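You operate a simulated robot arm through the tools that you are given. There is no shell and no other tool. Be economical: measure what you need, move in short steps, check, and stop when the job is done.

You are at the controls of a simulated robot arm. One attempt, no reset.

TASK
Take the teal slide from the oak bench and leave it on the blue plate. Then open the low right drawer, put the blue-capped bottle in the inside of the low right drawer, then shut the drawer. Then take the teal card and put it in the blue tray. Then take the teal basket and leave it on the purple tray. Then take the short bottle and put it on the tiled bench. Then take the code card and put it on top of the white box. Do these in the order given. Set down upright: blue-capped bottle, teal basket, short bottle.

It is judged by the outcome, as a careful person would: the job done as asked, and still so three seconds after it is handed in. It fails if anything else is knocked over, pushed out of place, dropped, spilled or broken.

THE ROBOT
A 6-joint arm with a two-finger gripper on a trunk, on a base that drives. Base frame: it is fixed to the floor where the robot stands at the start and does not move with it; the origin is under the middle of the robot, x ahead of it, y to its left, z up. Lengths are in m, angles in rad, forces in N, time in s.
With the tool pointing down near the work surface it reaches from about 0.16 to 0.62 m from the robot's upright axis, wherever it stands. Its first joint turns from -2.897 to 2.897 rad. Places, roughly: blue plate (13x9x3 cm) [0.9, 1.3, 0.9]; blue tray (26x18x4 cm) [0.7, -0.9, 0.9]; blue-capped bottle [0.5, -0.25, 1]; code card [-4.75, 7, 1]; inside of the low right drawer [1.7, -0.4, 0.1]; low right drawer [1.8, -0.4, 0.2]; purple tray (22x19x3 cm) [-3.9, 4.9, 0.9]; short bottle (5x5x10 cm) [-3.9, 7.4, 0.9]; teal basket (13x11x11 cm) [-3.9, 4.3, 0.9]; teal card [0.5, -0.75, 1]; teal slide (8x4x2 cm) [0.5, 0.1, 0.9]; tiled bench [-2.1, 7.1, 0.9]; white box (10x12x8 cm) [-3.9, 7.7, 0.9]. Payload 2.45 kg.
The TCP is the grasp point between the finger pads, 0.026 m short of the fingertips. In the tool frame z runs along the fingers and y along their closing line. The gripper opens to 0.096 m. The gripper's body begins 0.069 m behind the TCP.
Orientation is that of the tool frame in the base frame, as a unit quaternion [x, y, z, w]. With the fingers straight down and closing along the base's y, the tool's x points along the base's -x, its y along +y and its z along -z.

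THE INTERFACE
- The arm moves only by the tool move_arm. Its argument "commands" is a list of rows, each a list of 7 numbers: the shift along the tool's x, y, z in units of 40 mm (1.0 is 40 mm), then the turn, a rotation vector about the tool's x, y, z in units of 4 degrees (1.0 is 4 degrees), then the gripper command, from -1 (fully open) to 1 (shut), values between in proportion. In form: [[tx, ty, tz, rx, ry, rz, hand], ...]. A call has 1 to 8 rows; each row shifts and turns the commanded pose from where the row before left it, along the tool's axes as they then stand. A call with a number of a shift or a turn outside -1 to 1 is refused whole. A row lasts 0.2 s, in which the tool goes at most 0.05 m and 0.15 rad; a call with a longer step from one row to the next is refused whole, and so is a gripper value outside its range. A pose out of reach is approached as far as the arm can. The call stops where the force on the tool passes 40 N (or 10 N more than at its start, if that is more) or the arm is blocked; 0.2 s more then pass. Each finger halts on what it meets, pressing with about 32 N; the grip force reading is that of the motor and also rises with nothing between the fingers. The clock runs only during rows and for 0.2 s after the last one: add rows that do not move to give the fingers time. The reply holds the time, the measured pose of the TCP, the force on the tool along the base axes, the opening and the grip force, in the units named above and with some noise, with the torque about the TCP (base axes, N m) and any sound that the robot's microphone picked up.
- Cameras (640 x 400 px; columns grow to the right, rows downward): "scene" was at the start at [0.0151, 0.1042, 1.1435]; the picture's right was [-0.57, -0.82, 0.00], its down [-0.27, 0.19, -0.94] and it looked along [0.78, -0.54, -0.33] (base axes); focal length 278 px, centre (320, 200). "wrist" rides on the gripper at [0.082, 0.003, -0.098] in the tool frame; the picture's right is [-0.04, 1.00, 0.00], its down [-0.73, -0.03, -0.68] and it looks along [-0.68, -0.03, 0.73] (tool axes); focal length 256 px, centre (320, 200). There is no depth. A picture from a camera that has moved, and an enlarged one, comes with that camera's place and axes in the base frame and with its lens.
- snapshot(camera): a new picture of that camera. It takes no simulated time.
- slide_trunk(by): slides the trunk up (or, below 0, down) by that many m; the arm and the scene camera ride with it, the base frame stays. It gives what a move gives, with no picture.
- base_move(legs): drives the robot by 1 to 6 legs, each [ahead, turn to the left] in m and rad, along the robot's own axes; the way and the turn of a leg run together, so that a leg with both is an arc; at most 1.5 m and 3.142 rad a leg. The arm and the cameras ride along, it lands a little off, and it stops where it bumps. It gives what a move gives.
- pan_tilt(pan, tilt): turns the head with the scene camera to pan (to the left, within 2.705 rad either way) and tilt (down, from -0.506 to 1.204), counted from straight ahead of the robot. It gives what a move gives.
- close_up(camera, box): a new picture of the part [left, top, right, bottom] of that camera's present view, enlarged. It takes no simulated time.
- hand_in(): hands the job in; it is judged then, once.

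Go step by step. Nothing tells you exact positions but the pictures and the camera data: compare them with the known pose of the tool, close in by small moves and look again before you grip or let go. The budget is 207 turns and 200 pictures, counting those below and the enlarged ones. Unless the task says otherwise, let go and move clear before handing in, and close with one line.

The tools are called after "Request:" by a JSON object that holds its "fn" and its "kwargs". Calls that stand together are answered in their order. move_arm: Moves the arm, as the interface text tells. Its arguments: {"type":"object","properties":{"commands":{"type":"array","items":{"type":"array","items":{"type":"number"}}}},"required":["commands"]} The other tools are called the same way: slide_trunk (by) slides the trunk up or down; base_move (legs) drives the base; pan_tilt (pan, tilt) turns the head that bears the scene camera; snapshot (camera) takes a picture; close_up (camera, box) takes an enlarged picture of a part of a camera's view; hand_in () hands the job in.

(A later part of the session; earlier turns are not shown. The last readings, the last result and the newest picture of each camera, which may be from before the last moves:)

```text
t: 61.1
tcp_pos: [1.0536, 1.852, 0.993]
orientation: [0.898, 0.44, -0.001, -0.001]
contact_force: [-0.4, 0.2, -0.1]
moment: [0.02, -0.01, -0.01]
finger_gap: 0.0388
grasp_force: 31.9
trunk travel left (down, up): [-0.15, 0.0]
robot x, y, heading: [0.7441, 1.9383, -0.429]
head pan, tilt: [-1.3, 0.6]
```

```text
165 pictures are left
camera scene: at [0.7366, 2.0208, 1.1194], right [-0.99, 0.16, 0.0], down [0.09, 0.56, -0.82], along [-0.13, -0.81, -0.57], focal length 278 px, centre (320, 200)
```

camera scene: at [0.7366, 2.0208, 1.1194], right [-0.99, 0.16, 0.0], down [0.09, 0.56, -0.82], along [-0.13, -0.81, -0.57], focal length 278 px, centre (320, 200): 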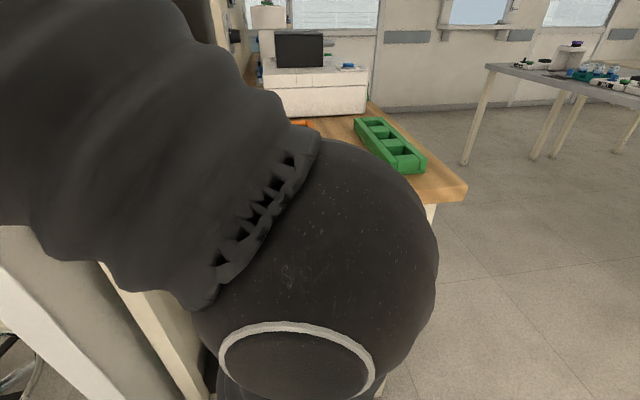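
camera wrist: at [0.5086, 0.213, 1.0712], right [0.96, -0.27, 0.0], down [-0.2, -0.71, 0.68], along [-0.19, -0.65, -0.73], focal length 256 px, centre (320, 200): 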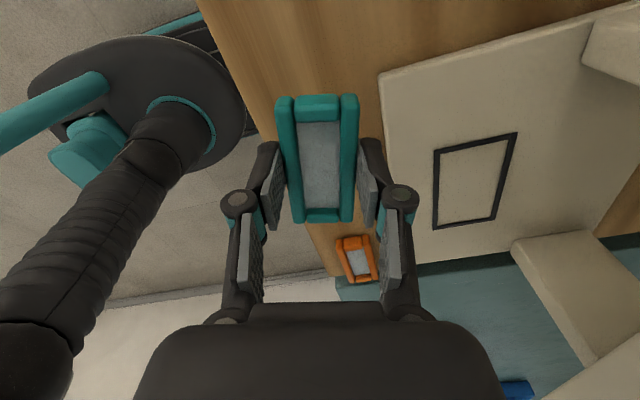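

The front corner bumped gently against the bench end frame. I'll back off 3 cm and turn parallel.

Request:
{"fn": "base_move", "kwargs": {"legs": [[-0.03, 0], [0, 0.428]]}}

Request:
{"fn": "pan_tilt", "kwargs": {"pan": -1.0, "tilt": 0.6}}

Request:
{"fn": "snapshot", "kwargs": {"camera": "scene"}}

Request:
{"fn": "snapshot", "kwargs": {"camera": "wrist"}}

```text
t: 63.2
tcp_pos: [1.0364, 1.9985, 0.993]
orientation: [0.787, 0.617, -0.001, 0.0]
contact_force: [-0.3, -0.7, 0.0]
moment: [0.02, -0.03, -0.02]
finger_gap: 0.0388
grasp_force: 31.9
trunk travel left (down, up): [-0.15, 0.0]
robot x, y, heading: [0.7147, 1.954, -0.02]
head pan, tilt: [-1.3, 0.6]
```

```text
t: 64.0
tcp_pos: [1.0375, 1.9989, 0.9938]
orientation: [0.788, 0.616, 0.0, -0.001]
contact_force: [0.0, -0.3, -0.1]
moment: [-0.01, 0.03, -0.01]
finger_gap: 0.0389
grasp_force: 31.8
trunk travel left (down, up): [-0.15, 0.0]
robot x, y, heading: [0.7129, 1.9543, -0.015]
head pan, tilt: [-1.0, 0.6]
```

```text
164 pictures are left
camera scene: at [0.701, 2.0357, 1.1194], right [-0.85, -0.53, 0.0], down [-0.3, 0.48, -0.83], along [0.44, -0.7, -0.56], focal length 278 px, centre (320, 200)
```

scene: 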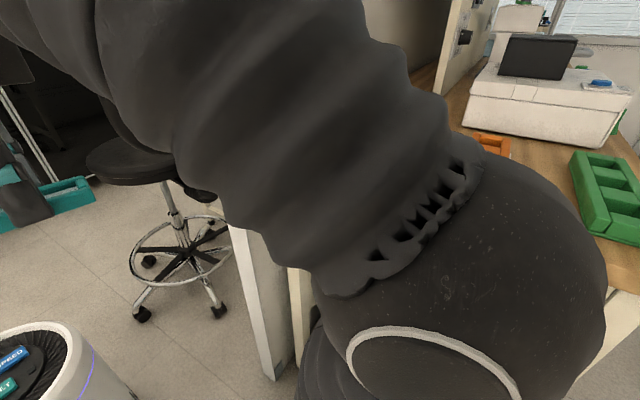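

```text
163 pictures are left
camera wrist: at [1.0589, 2.0763, 1.0929], right [0.96, -0.28, 0.0], down [-0.2, -0.71, 0.68], along [-0.19, -0.65, -0.73], focal length 256 px, centre (320, 200)
```

wrist: 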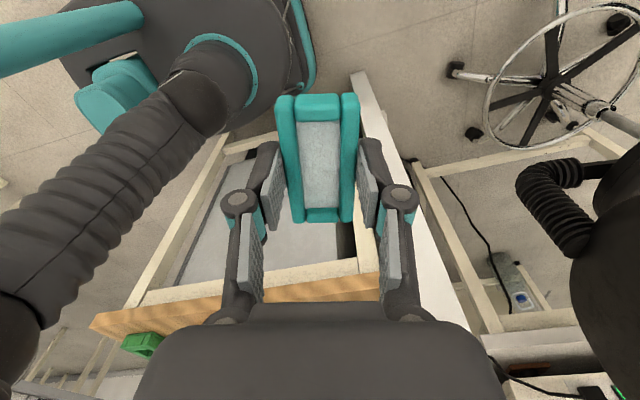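

I'm at (0.713, 1.954); the plate is 0.64 away, slightly too far. I'll sidle 9 cm ahead and 3 cm toward the bench.

Request:
{"fn": "base_move", "kwargs": {"legs": [[0, -0.3], [0.095, 0], [0, 0.3]]}}

```text
t: 67.1
tcp_pos: [1.1267, 1.9704, 0.9942]
orientation: [0.786, 0.618, 0.0, 0.0]
contact_force: [0.3, 1.0, -0.4]
moment: [-0.01, -0.02, 0.02]
finger_gap: 0.0388
grasp_force: 32.1
trunk travel left (down, up): [-0.15, 0.0]
robot x, y, heading: [0.8035, 1.9242, -0.011]
head pan, tilt: [-1.0, 0.6]
```

I'm well placed at (0.80, 1.92). I'll swing the arm in around the wall post and out over the bare oak toward the plate.

Request:
{"fn": "move_arm", "kwargs": {"commands": [[-0.886, -0.325, 0, 0, 0, 0, 1], [-0.886, -0.325, 0, 0, 0, 0, 1], [-0.886, -0.325, 0, 0, 0, 0, 1], [-0.886, -0.325, 0, 0, 0, 0, 1], [-0.886, -0.325, 0, 0, 0, 0, 1], [-0.886, -0.325, 0, 0, 0, 0, 1], [-0.886, -0.325, 0, 0, 0, 0, 1]]}}

Request:
{"fn": "snapshot", "kwargs": {"camera": "wrist"}}

Request:
{"fn": "pan_tilt", "kwargs": {"pan": -1.5, "tilt": 0.6}}

Request:
{"fn": "snapshot", "kwargs": {"camera": "scene"}}

```text
t: 68.5
tcp_pos: [1.0304, 1.8236, 0.9874]
orientation: [0.699, 0.715, 0.001, 0.003]
contact_force: [-0.5, 0.6, -0.2]
moment: [-0.02, -0.01, 0.01]
finger_gap: 0.0386
grasp_force: 31.7
out of reach, approached as far as the arm can: row 4
trunk travel left (down, up): [-0.15, 0.0]
robot x, y, heading: [0.8016, 1.9216, -0.01]
head pan, tilt: [-1.0, 0.6]
stopped in row 7: the arm was blocked; the commanded pose is now the measured one
```

```text
162 pictures are left
camera wrist: at [1.032, 1.9041, 1.0872], right [1.0, -0.02, 0.01], down [-0.02, -0.73, 0.68], along [-0.01, -0.68, -0.73], focal length 256 px, centre (320, 200)
```

wrist: 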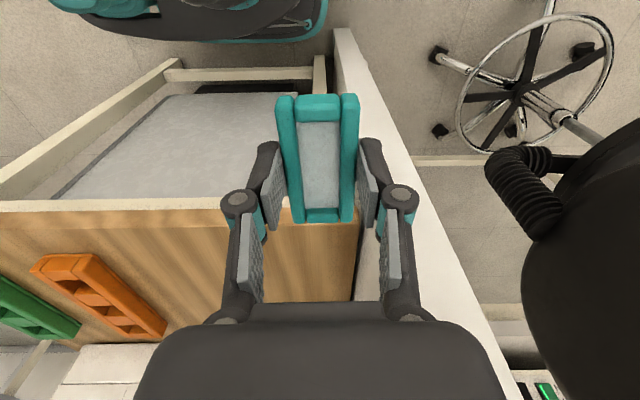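

```text
t: 69.5
tcp_pos: [1.0311, 1.8224, 0.9878]
orientation: [0.7, 0.714, 0.001, 0.003]
contact_force: [-0.6, -0.2, 0.2]
moment: [-0.01, 0.0, 0.0]
finger_gap: 0.039
grasp_force: 32.1
trunk travel left (down, up): [-0.15, 0.0]
robot x, y, heading: [0.8025, 1.9206, -0.012]
head pan, tilt: [-1.499, 0.6]
```

```text
161 pictures are left
camera scene: at [0.7494, 1.9931, 1.1194], right [-1.0, -0.06, 0.0], down [-0.04, 0.56, -0.83], along [0.05, -0.82, -0.56], focal length 278 px, centre (320, 200)
```

scene: 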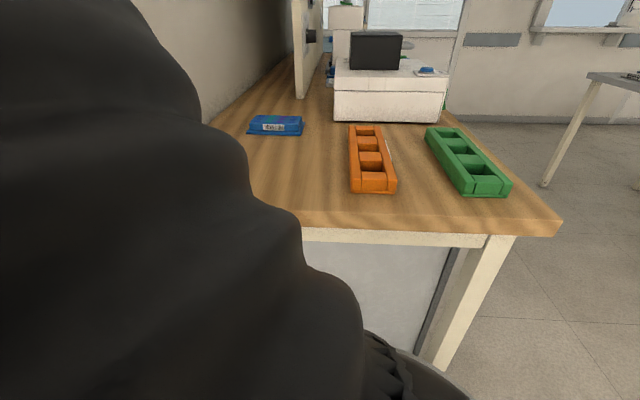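

The arm hit its inner reach limit, no contact. The plate now measures (0.895, 1.335). I'll swing a bit wider around the post.

Request:
{"fn": "move_arm", "kwargs": {"commands": [[-0.7, -0.2, 0, 0, 0, 0, 1], [-0.7, -0.3, 0, 0, 0, 0, 1], [-0.7, -0.3, 0, 0, 0, 0, 1], [-0.67, -0.45, 0, 0, 0, 0, 1], [-0.67, -0.45, 0, 0, 0, 0, 1], [-0.67, -0.45, 0, 0, 0, 0, 1], [-0.9, -0.2, 0, 0, 0, 0, 1], [-0.9, -0.1, 0, 0, 0, 0, 1]]}}

Request:
{"fn": "snapshot", "kwargs": {"camera": "wrist"}}

```text
t: 70.0
tcp_pos: [1.0354, 1.8201, 0.9952]
orientation: [0.616, 0.788, 0.002, 0.019]
contact_force: [-0.2, 0.7, -0.3]
moment: [0.02, 0.0, -0.03]
finger_gap: 0.039
grasp_force: 31.8
trunk travel left (down, up): [-0.15, 0.0]
robot x, y, heading: [0.806, 1.9216, -0.013]
head pan, tilt: [-1.499, 0.6]
stopped in row 2: the arm was blocked; the commanded pose is now the measured one
```

```text
160 pictures are left
camera wrist: at [1.0152, 1.9021, 1.093], right [0.98, 0.2, 0.03], down [0.12, -0.71, 0.7], along [0.16, -0.68, -0.72], focal length 256 px, centre (320, 200)
```

wrist: 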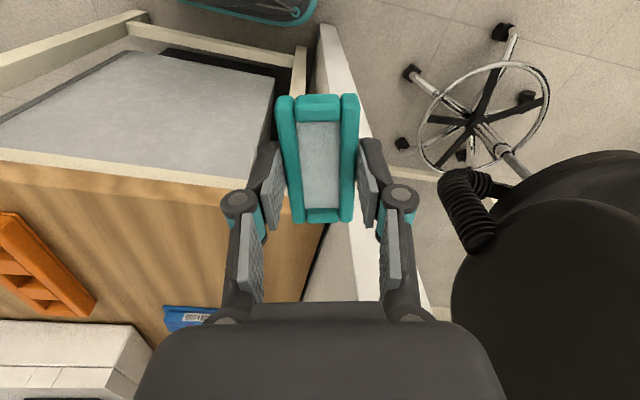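

The arm is cramped at this radius. I'll back the base 0.3 m, swing the arm round to the right at a comfortable radius, then drive back in.

Request:
{"fn": "base_move", "kwargs": {"legs": [[-0.3, 0]]}}

Request:
{"fn": "move_arm", "kwargs": {"commands": [[0.1, 1, 0, 0, 0, 0.5, 1], [0.1, 1, 0, 0, 0, 0.5, 1], [-0.2, 0.8, 0, 0, 0, 1, 1], [-0.5, 0.4, 0, 0, 0, 1, 1], [-0.8, 0.4, 0, 0, 0, 1, 1], [-0.8, 0.3, 0, 0, 0, 1, 1]]}}

```text
t: 72.1
tcp_pos: [0.7357, 1.8241, 0.9948]
orientation: [0.617, 0.787, 0.004, 0.02]
contact_force: [0.5, 0.1, 0.6]
moment: [0.01, -0.03, -0.04]
finger_gap: 0.0388
grasp_force: 31.7
trunk travel left (down, up): [-0.15, 0.0]
robot x, y, heading: [0.5042, 1.9249, -0.009]
head pan, tilt: [-1.499, 0.6]
```

```text
t: 73.5
tcp_pos: [0.8905, 1.7653, 1.002]
orientation: [0.744, 0.668, 0.007, 0.018]
contact_force: [-0.9, 0.5, -1.3]
moment: [-0.04, -0.01, 0.02]
finger_gap: 0.0389
grasp_force: 32.1
trunk travel left (down, up): [-0.15, 0.0]
robot x, y, heading: [0.5086, 1.9256, -0.007]
head pan, tilt: [-1.499, 0.6]
```

Working room is fine now at (0.89, 1.765). I'll level the tool and continue the swing to the right, turning the tool with it.

Request:
{"fn": "move_arm", "kwargs": {"commands": [[-1, -0.33, 0, 0.5, 0.19, 0.8, 1], [-1, -0.33, 0, 0, 0, 1, 1], [-1, -0.33, 0, 0, 0, 1, 1], [-1, -0.33, 0, 0, 0, 1, 1], [-0.8, -0.4, 0, 0, 0, 1, 1], [-0.8, -0.4, 0, 0, 0, 1, 1], [-0.8, -0.4, 0, 0, 0, 1, 1], [-0.8, -0.4, 0, 0, 0, 1, 1]]}}

Request:
{"fn": "snapshot", "kwargs": {"camera": "wrist"}}

Request:
{"fn": "snapshot", "kwargs": {"camera": "scene"}}

```text
t: 75.3
tcp_pos: [0.6925, 1.5354, 1.0007]
orientation: [0.896, 0.444, 0.0, 0.001]
contact_force: [0.1, 0.3, 0.1]
moment: [-0.03, 0.03, 0.0]
finger_gap: 0.039
grasp_force: 31.5
trunk travel left (down, up): [-0.15, 0.0]
robot x, y, heading: [0.5034, 1.9279, -0.01]
head pan, tilt: [-1.499, 0.6]
```

```text
159 pictures are left
camera wrist: at [0.7443, 1.5982, 1.1009], right [0.77, -0.64, 0.0], down [-0.47, -0.56, 0.68], along [-0.43, -0.52, -0.73], focal length 256 px, centre (320, 200)
```

wrist: 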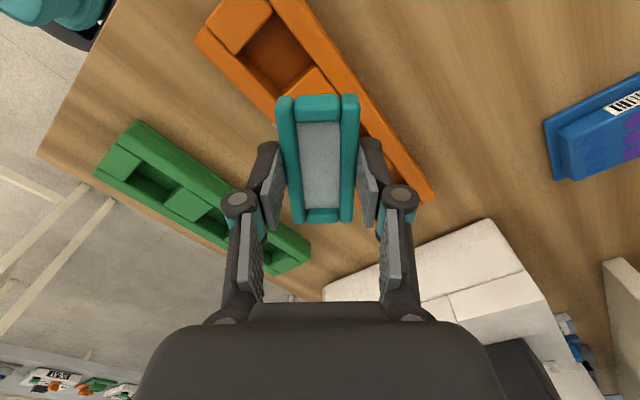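

```text
158 pictures are left
camera scene: at [0.4507, 1.996, 1.1194], right [-1.0, -0.06, 0.0], down [-0.04, 0.56, -0.83], along [0.05, -0.82, -0.56], focal length 278 px, centre (320, 200)
```

scene: 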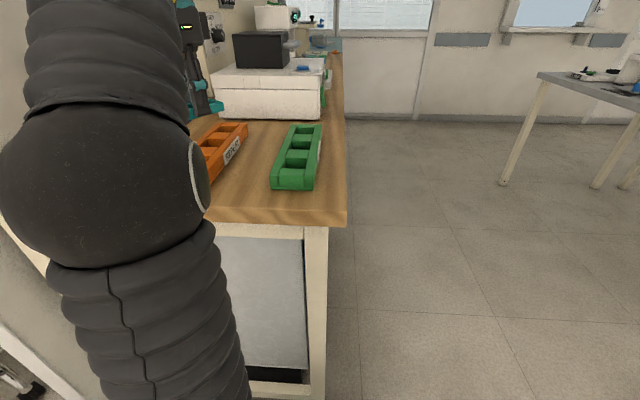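

The plate is visible in the wrist view at right. I'll shift the tool slightly left, keep turning it, and drive ahead.

Request:
{"fn": "move_arm", "kwargs": {"commands": [[-0.55, -0.52, 0, 0, 0, 1, 1], [-0.6, -0.45, 0, 0, 0, 1, 1], [0, 0, 0, 0, 0, 1, 1], [0, 0, 0, 0, 0, 1, 1], [0, 0, 0, 0, 0, 1, 1], [0, 0, 0, 0, 0, 1, 1], [0, 0, 0, 0, 0, 1, 1], [0, 0, 0, 0, 0, 1, 1]]}}

Request:
{"fn": "base_move", "kwargs": {"legs": [[0.27, 0]]}}

Request:
{"fn": "snapshot", "kwargs": {"camera": "wrist"}}

Request:
{"fn": "snapshot", "kwargs": {"camera": "scene"}}

```text
t: 77.1
tcp_pos: [0.6338, 1.5236, 1.0017]
orientation: [0.984, 0.179, 0.0, 0.0]
contact_force: [-0.4, 0.2, -0.4]
moment: [0.03, 0.0, -0.02]
finger_gap: 0.039
grasp_force: 31.9
trunk travel left (down, up): [-0.15, 0.0]
robot x, y, heading: [0.5059, 1.9253, -0.005]
head pan, tilt: [-1.499, 0.6]
```

```text
t: 79.0
tcp_pos: [0.8972, 1.5195, 1.0019]
orientation: [0.984, 0.176, 0.001, 0.0]
contact_force: [-0.2, 0.3, -0.3]
moment: [-0.01, 0.02, 0.0]
finger_gap: 0.039
grasp_force: 32.3
trunk travel left (down, up): [-0.15, 0.0]
robot x, y, heading: [0.7727, 1.9215, -0.016]
head pan, tilt: [-1.499, 0.6]
```

```text
157 pictures are left
camera wrist: at [0.9737, 1.5442, 1.1016], right [0.31, -0.95, 0.0], down [-0.7, -0.23, 0.68], along [-0.64, -0.21, -0.73], focal length 256 px, centre (320, 200)
```

wrist: 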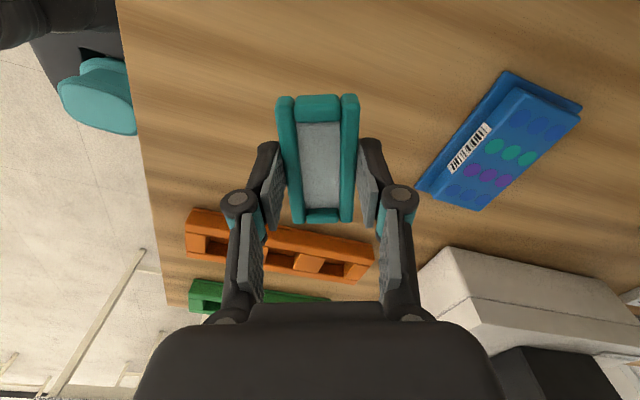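

```text
156 pictures are left
camera scene: at [0.7171, 1.9927, 1.1194], right [-1.0, -0.05, 0.0], down [-0.03, 0.56, -0.83], along [0.04, -0.82, -0.56], focal length 278 px, centre (320, 200)
```

scene: 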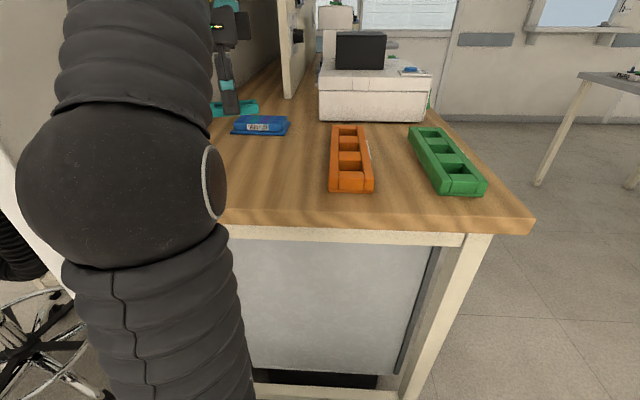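

The plate is to the right, about (0.90, 1.34). I'll finish the turn and move most of the way over it.

Request:
{"fn": "move_arm", "kwargs": {"commands": [[-0.1, 0.6, 0, 0, 0, 1, 1], [-0.1, 0.6, 0, 0, 0, 1, 1], [-0.1, 0.6, 0, 0, 0, 1, 1], [-0.1, 0.6, 0, 0, 0, 1, 1], [-0.1, 0.6, 0, 0, 0, 1, 1], [0, 0, 0, 0, 0, 0, 1]]}}

Request:
{"fn": "snapshot", "kwargs": {"camera": "wrist"}}

Request:
{"fn": "snapshot", "kwargs": {"camera": "scene"}}

```text
t: 80.3
tcp_pos: [0.9017, 1.4124, 0.9694]
orientation: [1.0, 0.002, 0.001, 0.001]
contact_force: [-0.3, -0.5, -1.5]
moment: [0.0, 0.02, 0.04]
finger_gap: 0.0389
grasp_force: 32.0
out of reach, approached as far as the arm can: row 2, 3, 4, 5
trunk travel left (down, up): [-0.15, 0.0]
robot x, y, heading: [0.771, 1.9213, -0.021]
head pan, tilt: [-1.499, 0.6]
```

```text
155 pictures are left
camera wrist: at [0.9824, 1.4093, 1.0698], right [-0.04, -1.0, 0.0], down [-0.74, 0.03, 0.68], along [-0.68, 0.02, -0.74], focal length 256 px, centre (320, 200)
```

wrist: 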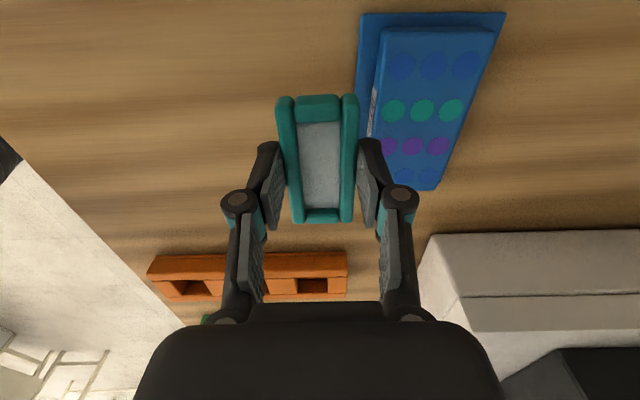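

```text
154 pictures are left
camera scene: at [0.7171, 1.9926, 1.1194], right [-1.0, -0.05, 0.0], down [-0.03, 0.56, -0.82], along [0.05, -0.82, -0.57], focal length 278 px, centre (320, 200)
```

scene: 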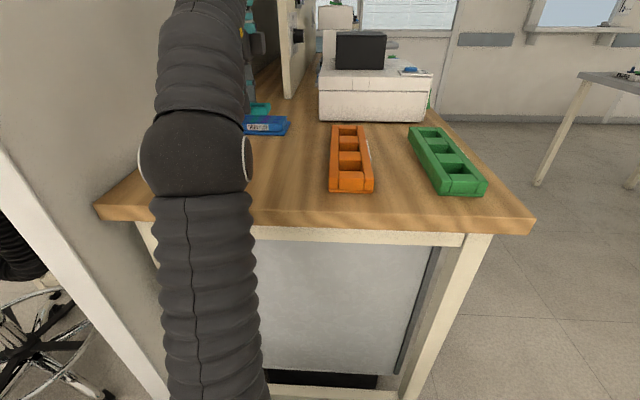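

The plate's top centre is (0.898, 1.348), top face about 11.5×6 cm. The arm's max height falls with reach; I'll extend slowly watching the height.

Request:
{"fn": "move_arm", "kwargs": {"commands": [[0, 0.4, 0, 0, 0, 0, 1], [0, 0.4, 0, 0, 0, 0, 1]]}}

```text
t: 81.0
tcp_pos: [0.9001, 1.3867, 0.9561]
orientation: [1.0, 0.002, 0.001, 0.003]
contact_force: [-0.5, -0.5, 0.2]
moment: [-0.02, 0.02, -0.02]
finger_gap: 0.039
grasp_force: 32.0
out of reach, approached as far as the arm can: row 1, 2
trunk travel left (down, up): [-0.15, 0.0]
robot x, y, heading: [0.7726, 1.9184, -0.017]
head pan, tilt: [-1.499, 0.6]
```

Height falls to ~0.956 at this reach; I need the base about 3 cm closer. I'll retract the arm and do a shallow shuffle with the base.

Request:
{"fn": "move_arm", "kwargs": {"commands": [[0, -0.8, -0.3, 0, 0, 0, 1], [0, -0.8, -0.3, 0, 0, 0, 1], [0, -0.8, -0.2, 0, 0, 0, 1]]}}

Request:
{"fn": "base_move", "kwargs": {"legs": [[-0.3, 0], [0, -0.09], [0.3, 0], [0, 0.11]]}}

```text
t: 81.8
tcp_pos: [0.8997, 1.4835, 0.9885]
orientation: [1.0, 0.004, 0.001, 0.001]
contact_force: [-0.4, -0.5, -0.9]
moment: [0.06, 0.04, -0.01]
finger_gap: 0.039
grasp_force: 32.1
trunk travel left (down, up): [-0.15, 0.0]
robot x, y, heading: [0.7697, 1.918, -0.019]
head pan, tilt: [-1.499, 0.6]
```

```text
t: 86.5
tcp_pos: [0.8927, 1.4621, 0.9894]
orientation: [1.0, 0.018, 0.001, 0.0]
contact_force: [-0.5, -0.3, -0.6]
moment: [0.0, -0.02, -0.03]
finger_gap: 0.0388
grasp_force: 32.1
trunk travel left (down, up): [-0.15, 0.0]
robot x, y, heading: [0.7503, 1.8996, 0.015]
head pan, tilt: [-1.499, 0.6]
```

Base is 2 cm closer. I'll drive 6 cm ahead to shorten the reach, then extend over the plate.

Request:
{"fn": "base_move", "kwargs": {"legs": [[0.06, -0.015]]}}

Request:
{"fn": "move_arm", "kwargs": {"commands": [[-0.7, 0.6, 0, 0, 0, 0.3, 1], [-0.5, 0.7, 0, 0, 0, 0, 1], [0, 0.6, 0, 0, 0, 0, 1], [0, 0, 0, 0, 0, 0, 1]]}}

Request:
{"fn": "snapshot", "kwargs": {"camera": "wrist"}}

```text
t: 87.5
tcp_pos: [0.9474, 1.4608, 0.9902]
orientation: [1.0, 0.012, 0.001, 0.001]
contact_force: [-0.2, -0.4, 0.2]
moment: [0.03, -0.01, 0.02]
finger_gap: 0.039
grasp_force: 32.1
trunk travel left (down, up): [-0.15, 0.0]
robot x, y, heading: [0.8114, 1.902, 0.006]
head pan, tilt: [-1.499, 0.6]
```

```text
t: 88.5
tcp_pos: [0.8988, 1.394, 0.9744]
orientation: [1.0, 0.001, 0.001, 0.003]
contact_force: [-0.7, -0.4, -0.6]
moment: [0.01, -0.02, 0.02]
finger_gap: 0.0391
grasp_force: 32.2
out of reach, approached as far as the arm can: row 2, 3
trunk travel left (down, up): [-0.15, 0.0]
robot x, y, heading: [0.8118, 1.8964, 0.002]
head pan, tilt: [-1.499, 0.6]
```

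```text
153 pictures are left
camera wrist: at [0.9804, 1.3895, 1.0739], right [-0.04, -1.0, 0.01], down [-0.73, 0.03, 0.68], along [-0.68, 0.02, -0.74], focal length 256 px, centre (320, 200)
```

wrist: 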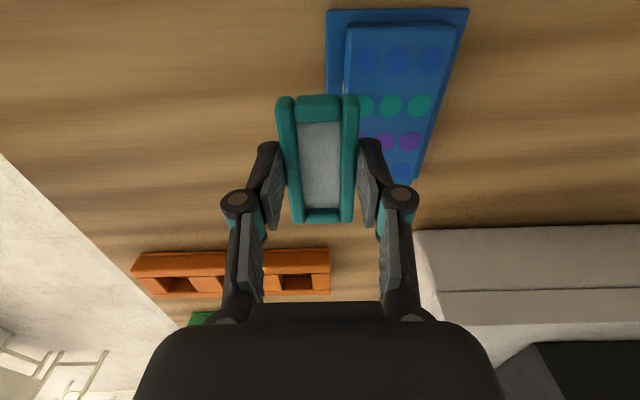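

The plate top is centred at y≈1.345; I need ~4.5 cm more. Extending while keeping above the plate.

Request:
{"fn": "move_arm", "kwargs": {"commands": [[0, 0.4, 0.1, 0, 0, 0, 1], [0, 0.4, 0.1, 0, 0, 0, 1], [0, 0.25, 0, 0, 0, 0, 1], [0, 0, 0, 0, 0, 0, 1]]}}

Request:
{"fn": "snapshot", "kwargs": {"camera": "wrist"}}

Request:
{"fn": "snapshot", "kwargs": {"camera": "scene"}}

```text
t: 89.5
tcp_pos: [0.9005, 1.3571, 0.9546]
orientation: [1.0, 0.001, 0.0, 0.002]
contact_force: [0.1, -0.7, 0.0]
moment: [0.02, 0.01, 0.0]
finger_gap: 0.0388
grasp_force: 31.9
out of reach, approached as far as the arm can: row 1, 2, 3
trunk travel left (down, up): [-0.15, 0.0]
robot x, y, heading: [0.8151, 1.8966, 0.001]
head pan, tilt: [-1.499, 0.6]
```

```text
152 pictures are left
camera wrist: at [0.9812, 1.3537, 1.0544], right [-0.04, -1.0, 0.0], down [-0.73, 0.03, 0.68], along [-0.68, 0.02, -0.74], focal length 256 px, centre (320, 200)
```

wrist: 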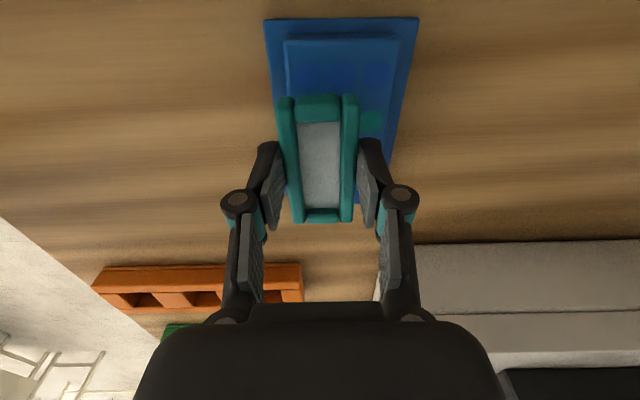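

```text
151 pictures are left
camera scene: at [0.7557, 1.9675, 1.1194], right [-1.0, -0.07, 0.0], down [-0.04, 0.56, -0.82], along [0.06, -0.82, -0.57], focal length 278 px, centre (320, 200)
```

scene: 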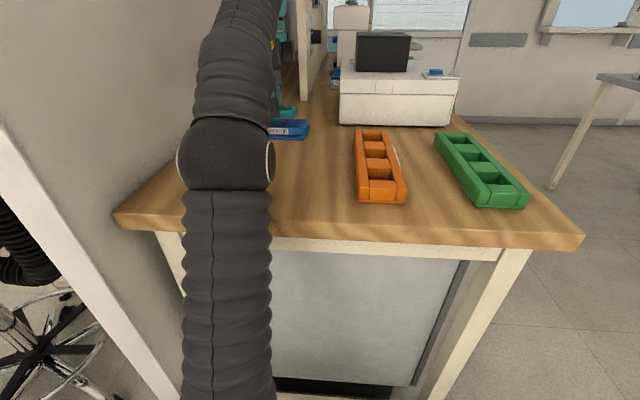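

The slide is nearly over the plate's centre. A further 8 mm outward and then a slow descent to contact.

Request:
{"fn": "move_arm", "kwargs": {"commands": [[0, 0.2, 0.15, 0, 0, 0, 1], [0, 0, 0.1, 0, 0, 0, 1], [0, 0, 0.1, 0, 0, 0, 1]]}}

Request:
{"fn": "snapshot", "kwargs": {"camera": "wrist"}}

```text
t: 90.3
tcp_pos: [0.8992, 1.3481, 0.9394]
orientation: [1.0, 0.001, 0.0, 0.001]
contact_force: [0.7, 0.0, 0.6]
moment: [-0.04, 0.01, -0.01]
finger_gap: 0.0387
grasp_force: 32.1
trunk travel left (down, up): [-0.15, 0.0]
robot x, y, heading: [0.8111, 1.8976, 0.004]
head pan, tilt: [-1.499, 0.6]
```

```text
150 pictures are left
camera wrist: at [0.9801, 1.3451, 1.0392], right [-0.04, -1.0, 0.0], down [-0.73, 0.03, 0.68], along [-0.68, 0.03, -0.74], focal length 256 px, centre (320, 200)
```

wrist: 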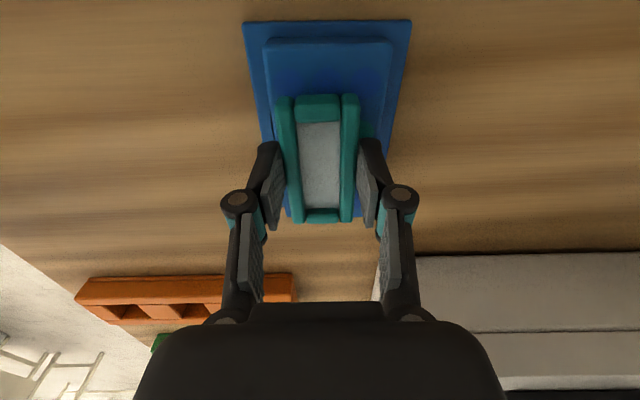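

Alignment is good. Lowering in small steps until it touches.

Request:
{"fn": "move_arm", "kwargs": {"commands": [[0, 0, 0.08, 0, 0, 0, 1], [0, 0, 0.08, 0, 0, 0, 1], [0, 0, 0, 0, 0, 0, 1]]}}

```text
t: 91.1
tcp_pos: [0.8983, 1.3489, 0.9331]
orientation: [1.0, 0.0, 0.001, 0.001]
contact_force: [0.5, 0.0, 2.3]
moment: [0.02, 0.12, 0.04]
finger_gap: 0.0389
grasp_force: 32.7
trunk travel left (down, up): [-0.15, 0.0]
robot x, y, heading: [0.8106, 1.8985, 0.006]
head pan, tilt: [-1.499, 0.6]
```

Light contact (2 N). One more small step.

Request:
{"fn": "move_arm", "kwargs": {"commands": [[0, 0, 0.06, 0, 0, 0, 1], [0, 0, 0, 0, 0, 0, 1]]}}

Request:
{"fn": "snapshot", "kwargs": {"camera": "wrist"}}

```text
t: 91.7
tcp_pos: [0.9001, 1.3495, 0.9335]
orientation: [1.0, 0.002, 0.001, 0.002]
contact_force: [-1.9, -4.5, 21.9]
moment: [-0.15, 0.23, 0.02]
finger_gap: 0.039
grasp_force: 31.8
trunk travel left (down, up): [-0.15, 0.0]
robot x, y, heading: [0.8112, 1.8981, 0.002]
head pan, tilt: [-1.499, 0.6]
```

```text
149 pictures are left
camera wrist: at [0.9806, 1.3462, 1.0329], right [-0.04, -1.0, 0.0], down [-0.73, 0.03, 0.68], along [-0.68, 0.02, -0.74], focal length 256 px, centre (320, 200)
```

wrist: 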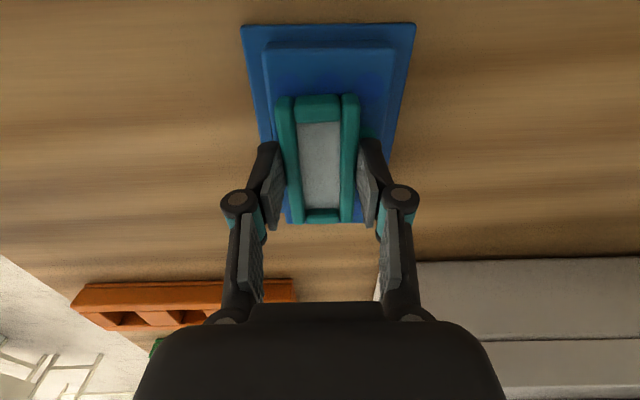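

It is resting on the plate (22 N). I'll open modestly, then rise straight up.

Request:
{"fn": "move_arm", "kwargs": {"commands": [[0, 0, -0.04, 0, 0, 0, 0.1], [0, 0, 0, 0, 0, 0, -0.2], [0, 0, 0, 0, 0, 0, -0.3], [0, 0, -0.3, 0, 0, 0, -0.3], [0, 0, -0.4, 0, 0, 0, -0.3]]}}

Request:
{"fn": "snapshot", "kwargs": {"camera": "wrist"}}

```text
t: 92.9
tcp_pos: [0.8999, 1.3509, 0.9497]
orientation: [1.0, 0.0, 0.001, 0.002]
contact_force: [-1.2, 0.3, -0.6]
moment: [0.01, 0.0, -0.02]
finger_gap: 0.0623
grasp_force: 0.1
out of reach, approached as far as the arm can: row 5
trunk travel left (down, up): [-0.15, 0.0]
robot x, y, heading: [0.8085, 1.8977, 0.002]
head pan, tilt: [-1.499, 0.6]
```

```text
148 pictures are left
camera wrist: at [0.9816, 1.3464, 1.0501], right [-0.04, -1.0, 0.0], down [-0.73, 0.03, 0.68], along [-0.68, 0.02, -0.74], focal length 256 px, centre (320, 200)
```

wrist: 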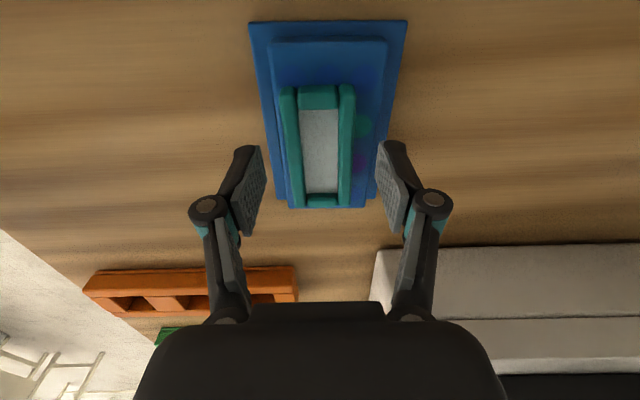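

The slide lies flat on the plate. I can't rise much higher at this reach, so I'll slide the open fingers out along the slide's length (−x), then retract.

Request:
{"fn": "move_arm", "kwargs": {"commands": [[-0.5, 0, 0, 0, 0, 0, -0.3], [-0.5, 0, 0, 0, 0, 0, -0.3], [-0.6, 0, 0, 0, 0, 0, -0.3], [-0.6, 0, 0, 0, 0, 0, -0.3]]}}

Request:
{"fn": "snapshot", "kwargs": {"camera": "wrist"}}

```text
t: 93.9
tcp_pos: [0.8105, 1.3508, 0.949]
orientation: [1.0, 0.001, 0.001, 0.003]
contact_force: [1.0, 0.0, -0.5]
moment: [-0.03, 0.02, 0.01]
finger_gap: 0.0625
grasp_force: 0.1
trunk travel left (down, up): [-0.15, 0.0]
robot x, y, heading: [0.8098, 1.8994, -0.001]
head pan, tilt: [-1.499, 0.6]
```

```text
147 pictures are left
camera wrist: at [0.8922, 1.3469, 1.0491], right [-0.04, -1.0, 0.01], down [-0.73, 0.03, 0.68], along [-0.68, 0.02, -0.73], focal length 256 px, centre (320, 200)
```

wrist: 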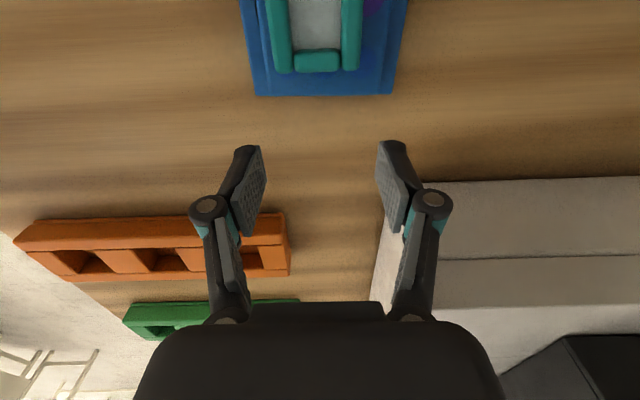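

The slide sits fully on the plate. Retracting the arm, then backing out and tucking in for the drive to the drawer.

Request:
{"fn": "move_arm", "kwargs": {"commands": [[0, -0.8, -0.2, 0, 0, 0, -0.3], [0, -1, -0.3, 0, 0, 0, -0.3], [0, -1, -0.3, 0, 0, 0, -0.3], [0, -1, -0.2, 0, 0, 0, -0.3], [0, -1, 0, 0, 0, 0, -0.3]]}}

Request:
{"fn": "base_move", "kwargs": {"legs": [[-0.4, 0]]}}

Request:
{"fn": "move_arm", "kwargs": {"commands": [[1, -0.2, 0, 0, 0, -1, -0.3], [1, -0.2, 0, 0, 0, -1, -0.3], [1, -0.2, 0, 0, 0, -1, -0.3], [1, -0.3, 0, 0, 0, -1, -0.3], [1, -0.3, 0, 0, 0, -1, -0.3], [1, -0.3, 0, 0, 0, -1, -0.3], [1, 0, 0, 0, 0, -1, -0.3], [1, 0, 0, 0, 0, -1, -0.3]]}}

```text
t: 95.1
tcp_pos: [0.8113, 1.5422, 0.993]
orientation: [1.0, 0.001, 0.0, 0.0]
contact_force: [-0.2, -1.2, -0.3]
moment: [0.04, 0.0, 0.02]
finger_gap: 0.0623
grasp_force: 0.0
trunk travel left (down, up): [-0.15, 0.0]
robot x, y, heading: [0.8153, 1.8968, 0.002]
head pan, tilt: [-1.499, 0.6]
```

```text
t: 97.5
tcp_pos: [0.4266, 1.543, 0.9929]
orientation: [1.0, -0.001, 0.002, 0.001]
contact_force: [-0.1, 0.7, -0.6]
moment: [0.0, 0.03, 0.04]
finger_gap: 0.0622
grasp_force: 0.0
trunk travel left (down, up): [-0.15, 0.0]
robot x, y, heading: [0.4291, 1.8991, -0.0]
head pan, tilt: [-1.499, 0.6]
```

```text
t: 99.3
tcp_pos: [0.7266, 1.6778, 0.9941]
orientation: [0.961, 0.276, 0.0, 0.0]
contact_force: [-1.1, 0.2, 0.2]
moment: [0.0, -0.02, 0.04]
finger_gap: 0.0624
grasp_force: 0.1
trunk travel left (down, up): [-0.15, 0.0]
robot x, y, heading: [0.4273, 1.8989, -0.003]
head pan, tilt: [-1.499, 0.6]
```

Continuing the swing to the front, then looking at the way around the partition.

Request:
{"fn": "move_arm", "kwargs": {"commands": [[0.79, -0.49, 0, 0, 0, -1, -0.3], [0.79, -0.49, 0, 0, 0, -1, -0.3], [0.79, -0.49, 0, 0, 0, -1, -0.3], [0.79, -0.49, 0, 0, 0, -1, -0.3], [0.79, -0.49, 0, 0, 0, -1, -0.3], [0.79, -0.49, 0, 0, 0, -1, -0.3]]}}

Request:
{"fn": "base_move", "kwargs": {"legs": [[0, 1.35], [1.1, 0], [0, -1.0]]}}

Request:
{"fn": "pan_tilt", "kwargs": {"pan": 0.0, "tilt": 0.3}}

Request:
{"fn": "snapshot", "kwargs": {"camera": "scene"}}

Request:
{"fn": "pan_tilt", "kwargs": {"pan": -0.9, "tilt": 0.4}}

Request:
{"fn": "snapshot", "kwargs": {"camera": "scene"}}

```text
t: 100.7
tcp_pos: [0.7834, 1.8871, 0.9937]
orientation: [0.883, 0.469, 0.001, 0.0]
contact_force: [-0.5, -0.3, -0.3]
moment: [0.0, -0.02, 0.01]
finger_gap: 0.0623
grasp_force: 0.2
trunk travel left (down, up): [-0.15, 0.0]
robot x, y, heading: [0.4276, 1.8986, -0.004]
head pan, tilt: [-1.499, 0.6]
```

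```text
t: 103.1
tcp_pos: [0.6886, 2.1376, 0.9928]
orientation: [0.644, 0.765, 0.0, 0.001]
contact_force: [-0.8, 0.7, -0.1]
moment: [-0.02, -0.01, 0.01]
finger_gap: 0.0624
grasp_force: 0.2
trunk travel left (down, up): [-0.15, 0.0]
robot x, y, heading: [0.4225, 1.8973, 0.756]
head pan, tilt: [-1.499, 0.6]
stopped in leg 1: the robot was blocked; the commanded pose is now the measured one
```

```text
t: 104.7
tcp_pos: [0.6881, 2.1375, 0.9932]
orientation: [0.643, 0.766, 0.0, 0.001]
contact_force: [-0.3, 0.3, 0.1]
moment: [0.01, -0.02, -0.02]
finger_gap: 0.0622
grasp_force: 0.1
trunk travel left (down, up): [-0.15, 0.0]
robot x, y, heading: [0.4255, 1.8994, 0.757]
head pan, tilt: [0.0, 0.3]
```

```text
146 pictures are left
camera scene: at [0.3377, 2.0364, 1.1469], right [0.69, -0.73, 0.0], down [-0.21, -0.2, -0.96], along [0.69, 0.66, -0.3], focal length 278 px, centre (320, 200)
```

scene: 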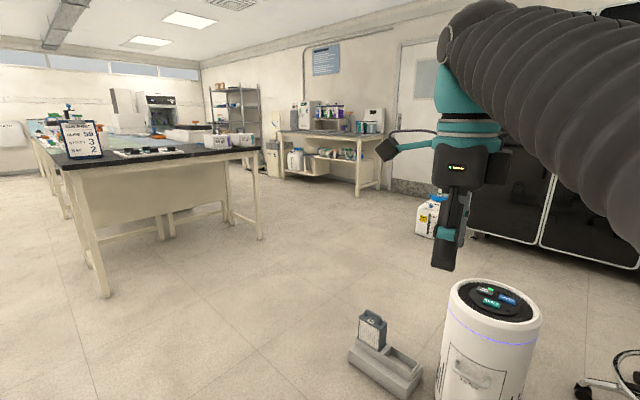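

```text
t: 105.9
tcp_pos: [0.6873, 2.1385, 0.9945]
orientation: [0.643, 0.766, 0.0, 0.002]
contact_force: [-0.5, 0.1, -0.1]
moment: [0.0, -0.01, -0.01]
finger_gap: 0.0624
grasp_force: 0.0
trunk travel left (down, up): [-0.15, 0.0]
robot x, y, heading: [0.4221, 1.8987, 0.763]
head pan, tilt: [-0.901, 0.4]
```

```text
145 pictures are left
camera scene: at [0.3615, 1.9592, 1.1376], right [-0.14, -0.99, 0.0], down [-0.39, 0.06, -0.92], along [0.91, -0.13, -0.39], focal length 278 px, centre (320, 200)
```

scene: 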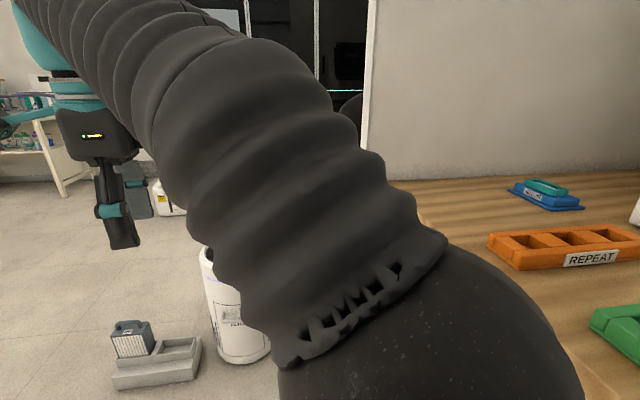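

My rear touched the bench leg while turning. I'll drive out diagonally first, then go round the drum to about (1.9, 3.0) and look down the far side.

Request:
{"fn": "base_move", "kwargs": {"legs": [[0.28, 0], [0, 0.65], [0.85, 0], [0, -1.4], [1.2, 0]]}}

Request:
{"fn": "pan_tilt", "kwargs": {"pan": -1.1, "tilt": 0.35}}

Request:
{"fn": "snapshot", "kwargs": {"camera": "scene"}}

Request:
{"fn": "pan_tilt", "kwargs": {"pan": 0.0, "tilt": 0.35}}

Request:
{"fn": "snapshot", "kwargs": {"camera": "scene"}}

```text
t: 122.9
tcp_pos: [2.3091, 2.9717, 0.9929]
orientation: [0.875, 0.483, -0.001, 0.001]
contact_force: [1.4, 0.1, 0.8]
moment: [0.0, 0.04, -0.04]
finger_gap: 0.0628
grasp_force: 0.0
trunk travel left (down, up): [-0.15, 0.0]
robot x, y, heading: [1.9547, 2.9727, 0.022]
head pan, tilt: [-0.901, 0.4]
```

```text
t: 123.7
tcp_pos: [2.3093, 2.9719, 0.9946]
orientation: [0.876, 0.482, 0.0, 0.001]
contact_force: [0.2, -1.1, 0.4]
moment: [-0.02, -0.02, -0.02]
finger_gap: 0.0626
grasp_force: 0.0
trunk travel left (down, up): [-0.15, 0.0]
robot x, y, heading: [1.9507, 2.9698, 0.025]
head pan, tilt: [-1.1, 0.351]
```

```text
144 pictures are left
camera scene: at [1.9316, 3.0468, 1.1422], right [-0.88, -0.47, 0.0], down [-0.16, 0.3, -0.94], along [0.44, -0.83, -0.34], focal length 278 px, centre (320, 200)
```

scene: 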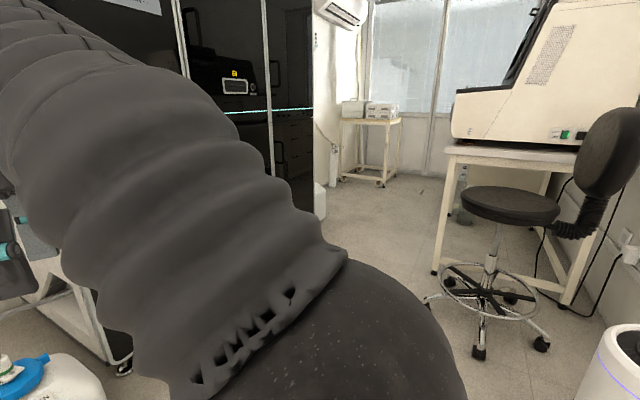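

```text
t: 125.0
tcp_pos: [2.3091, 2.9718, 0.9932]
orientation: [0.876, 0.482, 0.0, 0.002]
contact_force: [0.9, 0.5, -0.3]
moment: [0.02, 0.0, 0.03]
finger_gap: 0.0625
grasp_force: 0.0
trunk travel left (down, up): [-0.15, 0.0]
robot x, y, heading: [1.9537, 2.9725, 0.022]
head pan, tilt: [0.0, 0.351]
```

```text
143 pictures are left
camera scene: at [1.9807, 3.1307, 1.1422], right [0.02, -1.0, 0.0], down [-0.34, -0.01, -0.94], along [0.94, 0.02, -0.34], focal length 278 px, centre (320, 200)
```

scene: 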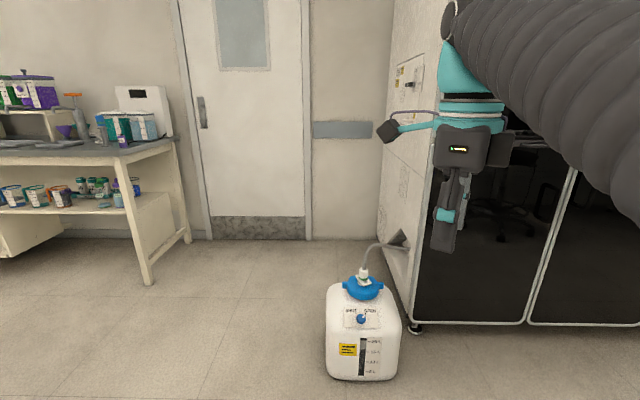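

The far aisle (x 2.0–3.1) is free; a stool and a desk stand on its right side. I'll drive into it and look for the drawers.

Request:
{"fn": "base_move", "kwargs": {"legs": [[0, -0.75], [0.7, 0], [0, -0.84], [1.5, 0]]}}

Request:
{"fn": "pan_tilt", "kwargs": {"pan": -0.9, "tilt": 0.5}}

Request:
{"fn": "snapshot", "kwargs": {"camera": "scene"}}

Request:
{"fn": "pan_tilt", "kwargs": {"pan": 0.2, "tilt": 0.5}}

Request:
{"fn": "snapshot", "kwargs": {"camera": "scene"}}

```text
t: 139.8
tcp_pos: [2.4675, 0.7004, 0.9939]
orientation: [0.957, -0.29, -0.001, 0.0]
contact_force: [-1.2, 0.6, -0.4]
moment: [0.01, -0.04, -0.02]
finger_gap: 0.0623
grasp_force: 0.1
trunk travel left (down, up): [-0.15, 0.0]
robot x, y, heading: [2.4775, 1.0558, -1.575]
head pan, tilt: [0.0, 0.351]
```

```text
t: 140.9
tcp_pos: [2.4675, 0.7005, 0.9928]
orientation: [0.957, -0.291, -0.001, 0.001]
contact_force: [-0.2, -1.2, 0.0]
moment: [0.02, 0.01, -0.01]
finger_gap: 0.0624
grasp_force: 0.0
trunk travel left (down, up): [-0.15, 0.0]
robot x, y, heading: [2.4786, 1.0546, -1.571]
head pan, tilt: [-0.901, 0.499]
```

```text
142 pictures are left
camera scene: at [2.5624, 1.0607, 1.1285], right [-0.62, 0.79, 0.0], down [0.38, 0.3, -0.88], along [-0.69, -0.54, -0.48], focal length 278 px, centre (320, 200)
```

scene: 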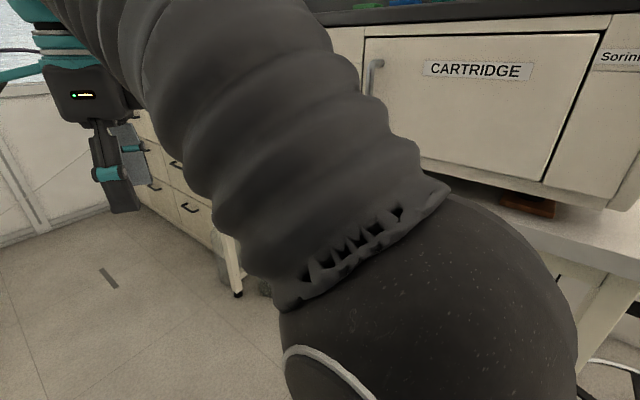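

```text
t: 142.3
tcp_pos: [2.467, 0.7008, 0.9941]
orientation: [0.957, -0.291, -0.001, 0.0]
contact_force: [-1.2, -0.7, 0.4]
moment: [0.01, 0.01, 0.01]
finger_gap: 0.0624
grasp_force: 0.0
trunk travel left (down, up): [-0.15, 0.0]
robot x, y, heading: [2.4783, 1.0567, -1.574]
head pan, tilt: [0.201, 0.499]
```

```text
141 pictures are left
camera scene: at [2.6516, 1.0276, 1.1285], right [-0.98, -0.19, 0.0], down [-0.09, 0.47, -0.88], along [0.17, -0.86, -0.48], focal length 278 px, centre (320, 200)
```

scene: 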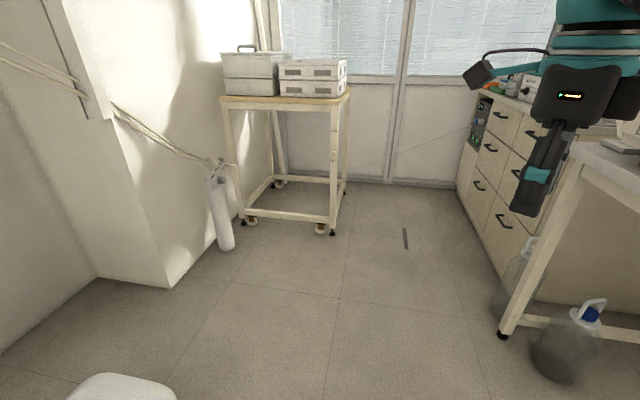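

I see a drawer cabinet (two columns, three rows) beyond the desk, facing the aisle. I'll drive nearer and look at it.

Request:
{"fn": "base_move", "kwargs": {"legs": [[0.75, 0]]}}

Request:
{"fn": "pan_tilt", "kwargs": {"pan": -0.2, "tilt": 0.6}}

Request:
{"fn": "snapshot", "kwargs": {"camera": "scene"}}

Request:
{"fn": "pan_tilt", "kwargs": {"pan": -1.8, "tilt": 0.6}}

Request:
{"fn": "snapshot", "kwargs": {"camera": "scene"}}

```text
t: 146.4
tcp_pos: [2.4673, -0.054, 0.994]
orientation: [0.958, -0.288, -0.001, 0.001]
contact_force: [0.1, 0.8, 0.4]
moment: [0.01, -0.02, -0.01]
finger_gap: 0.0624
grasp_force: 0.1
trunk travel left (down, up): [-0.15, 0.0]
robot x, y, heading: [2.4755, 0.3066, -1.564]
head pan, tilt: [0.201, 0.499]
```

```text
t: 147.2
tcp_pos: [2.4681, -0.053, 0.9941]
orientation: [0.957, -0.288, -0.001, 0.0]
contact_force: [0.1, -1.0, -0.8]
moment: [0.0, 0.0, 0.0]
finger_gap: 0.0624
grasp_force: 0.1
trunk travel left (down, up): [-0.15, 0.0]
robot x, y, heading: [2.4785, 0.3033, -1.568]
head pan, tilt: [-0.201, 0.6]
```

```text
140 pictures are left
camera scene: at [2.6144, 0.2761, 1.1194], right [-0.98, 0.2, 0.0], down [0.11, 0.55, -0.83], along [-0.16, -0.81, -0.56], focal length 278 px, centre (320, 200)
```

scene: 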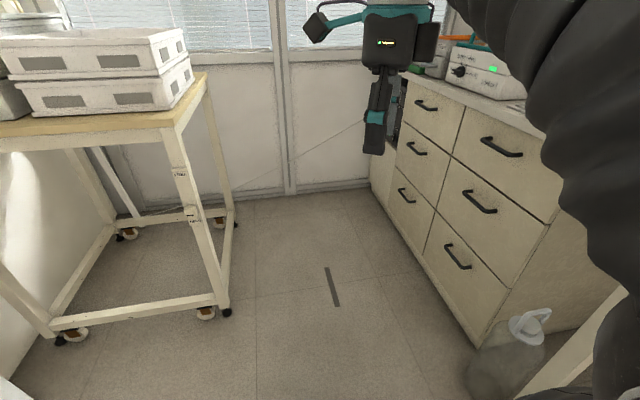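

```text
t: 148.9
tcp_pos: [2.4668, -0.0547, 0.9937]
orientation: [0.958, -0.288, -0.001, 0.001]
contact_force: [0.5, 0.1, -0.6]
moment: [0.02, -0.02, 0.0]
finger_gap: 0.0625
grasp_force: 0.0
trunk travel left (down, up): [-0.15, 0.0]
robot x, y, heading: [2.4791, 0.3012, -1.569]
head pan, tilt: [-1.799, 0.6]
```

```text
139 pictures are left
camera scene: at [2.5458, 0.3827, 1.1194], right [0.23, 0.97, 0.0], down [0.55, -0.13, -0.83], along [-0.8, 0.19, -0.56], focal length 278 px, centre (320, 200)
```

scene: 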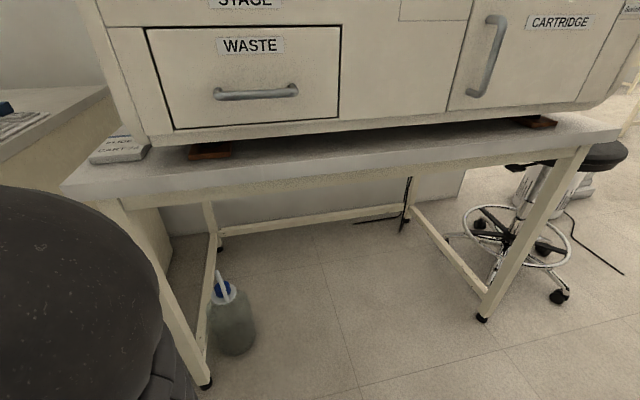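

The low right drawer is the bottom one in the near column; its handle is about (1.90, -0.42, 0.28). I'll park alongside it at (2.48, -0.38) and lower the trunk a little.

Request:
{"fn": "base_move", "kwargs": {"legs": [[0.68, 0]]}}

Request:
{"fn": "pan_tilt", "kwargs": {"pan": -1.7, "tilt": 0.9}}

Request:
{"fn": "snapshot", "kwargs": {"camera": "scene"}}

```text
t: 152.7
tcp_pos: [2.4857, -0.7363, 0.9936]
orientation: [0.961, -0.276, -0.002, 0.001]
contact_force: [-0.2, 0.2, 0.1]
moment: [0.02, -0.02, 0.03]
finger_gap: 0.0624
grasp_force: 0.1
trunk travel left (down, up): [-0.15, 0.0]
robot x, y, heading: [2.485, -0.3845, -1.543]
head pan, tilt: [-1.799, 0.6]
```

```text
t: 153.5
tcp_pos: [2.4844, -0.7371, 0.9942]
orientation: [0.961, -0.277, -0.001, 0.001]
contact_force: [0.0, 0.6, 0.2]
moment: [0.0, 0.0, 0.02]
finger_gap: 0.0625
grasp_force: 0.0
trunk travel left (down, up): [-0.15, 0.0]
robot x, y, heading: [2.4822, -0.3846, -1.549]
head pan, tilt: [-1.7, 0.901]
```

```text
138 pictures are left
camera scene: at [2.5646, -0.3088, 1.0947], right [0.11, 0.99, 0.0], down [0.78, -0.08, -0.62], along [-0.62, 0.07, -0.78], focal length 278 px, centre (320, 200)
```

scene: 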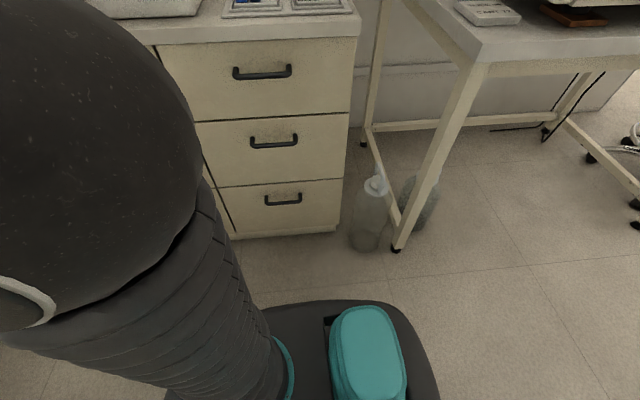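

The handle of the low right drawer is about (1.915, -0.37, 0.295), a horizontal bar. I'll swing the arm round to face the cabinet, then tilt the tool level.

Request:
{"fn": "move_arm", "kwargs": {"commands": [[-0.755, 0.37, 0, 0, 0, 1, -0.3], [-0.755, 0.37, 0, 0, 0, 1, -0.3], [-0.755, 0.37, 0, 0, 0, 1, -0.3], [-0.755, 0.37, 0, 0, 0, 1, -0.3], [-0.755, 0.37, 0, 0, 0, 1, -0.3], [-0.755, 0.37, 0, 0, 0, 1, -0.3], [-0.755, 0.37, 0, 0, 0, 1, -0.3], [-0.755, 0.37, 0, 0, 0, 1, -0.3]]}}

Request:
{"fn": "move_arm", "kwargs": {"commands": [[-0.93, 0.17, 0, 0, 0, 0.93, -0.3], [-0.93, 0.17, 0, 0, 0, 0.93, -0.3], [-0.93, 0.17, 0, 0, 0, 0.93, -0.3], [-0.93, 0.17, 0, 0, 0, 0.93, -0.3], [-0.93, 0.17, 0, 0, 0, 0.93, -0.3], [-0.93, 0.17, 0, 0, 0, 0.93, -0.3], [-0.93, 0.17, 0, 0, 0, 0.93, -0.3]]}}

```text
t: 155.3
tcp_pos: [2.2327, -0.6473, 0.9953]
orientation: [0.847, -0.531, 0.0, 0.001]
contact_force: [0.4, -0.3, 0.3]
moment: [-0.01, 0.01, 0.03]
finger_gap: 0.0623
grasp_force: 0.0
trunk travel left (down, up): [-0.15, 0.0]
robot x, y, heading: [2.4837, -0.3797, -1.546]
head pan, tilt: [-1.7, 0.901]
```

```text
t: 156.9
tcp_pos: [2.1247, -0.4072, 0.9938]
orientation: [-0.706, 0.708, 0.0, -0.001]
contact_force: [-0.5, 0.0, 0.1]
moment: [0.08, 0.01, 0.01]
finger_gap: 0.0627
grasp_force: 0.0
trunk travel left (down, up): [-0.15, 0.0]
robot x, y, heading: [2.4829, -0.3816, -1.545]
head pan, tilt: [-1.7, 0.901]
```

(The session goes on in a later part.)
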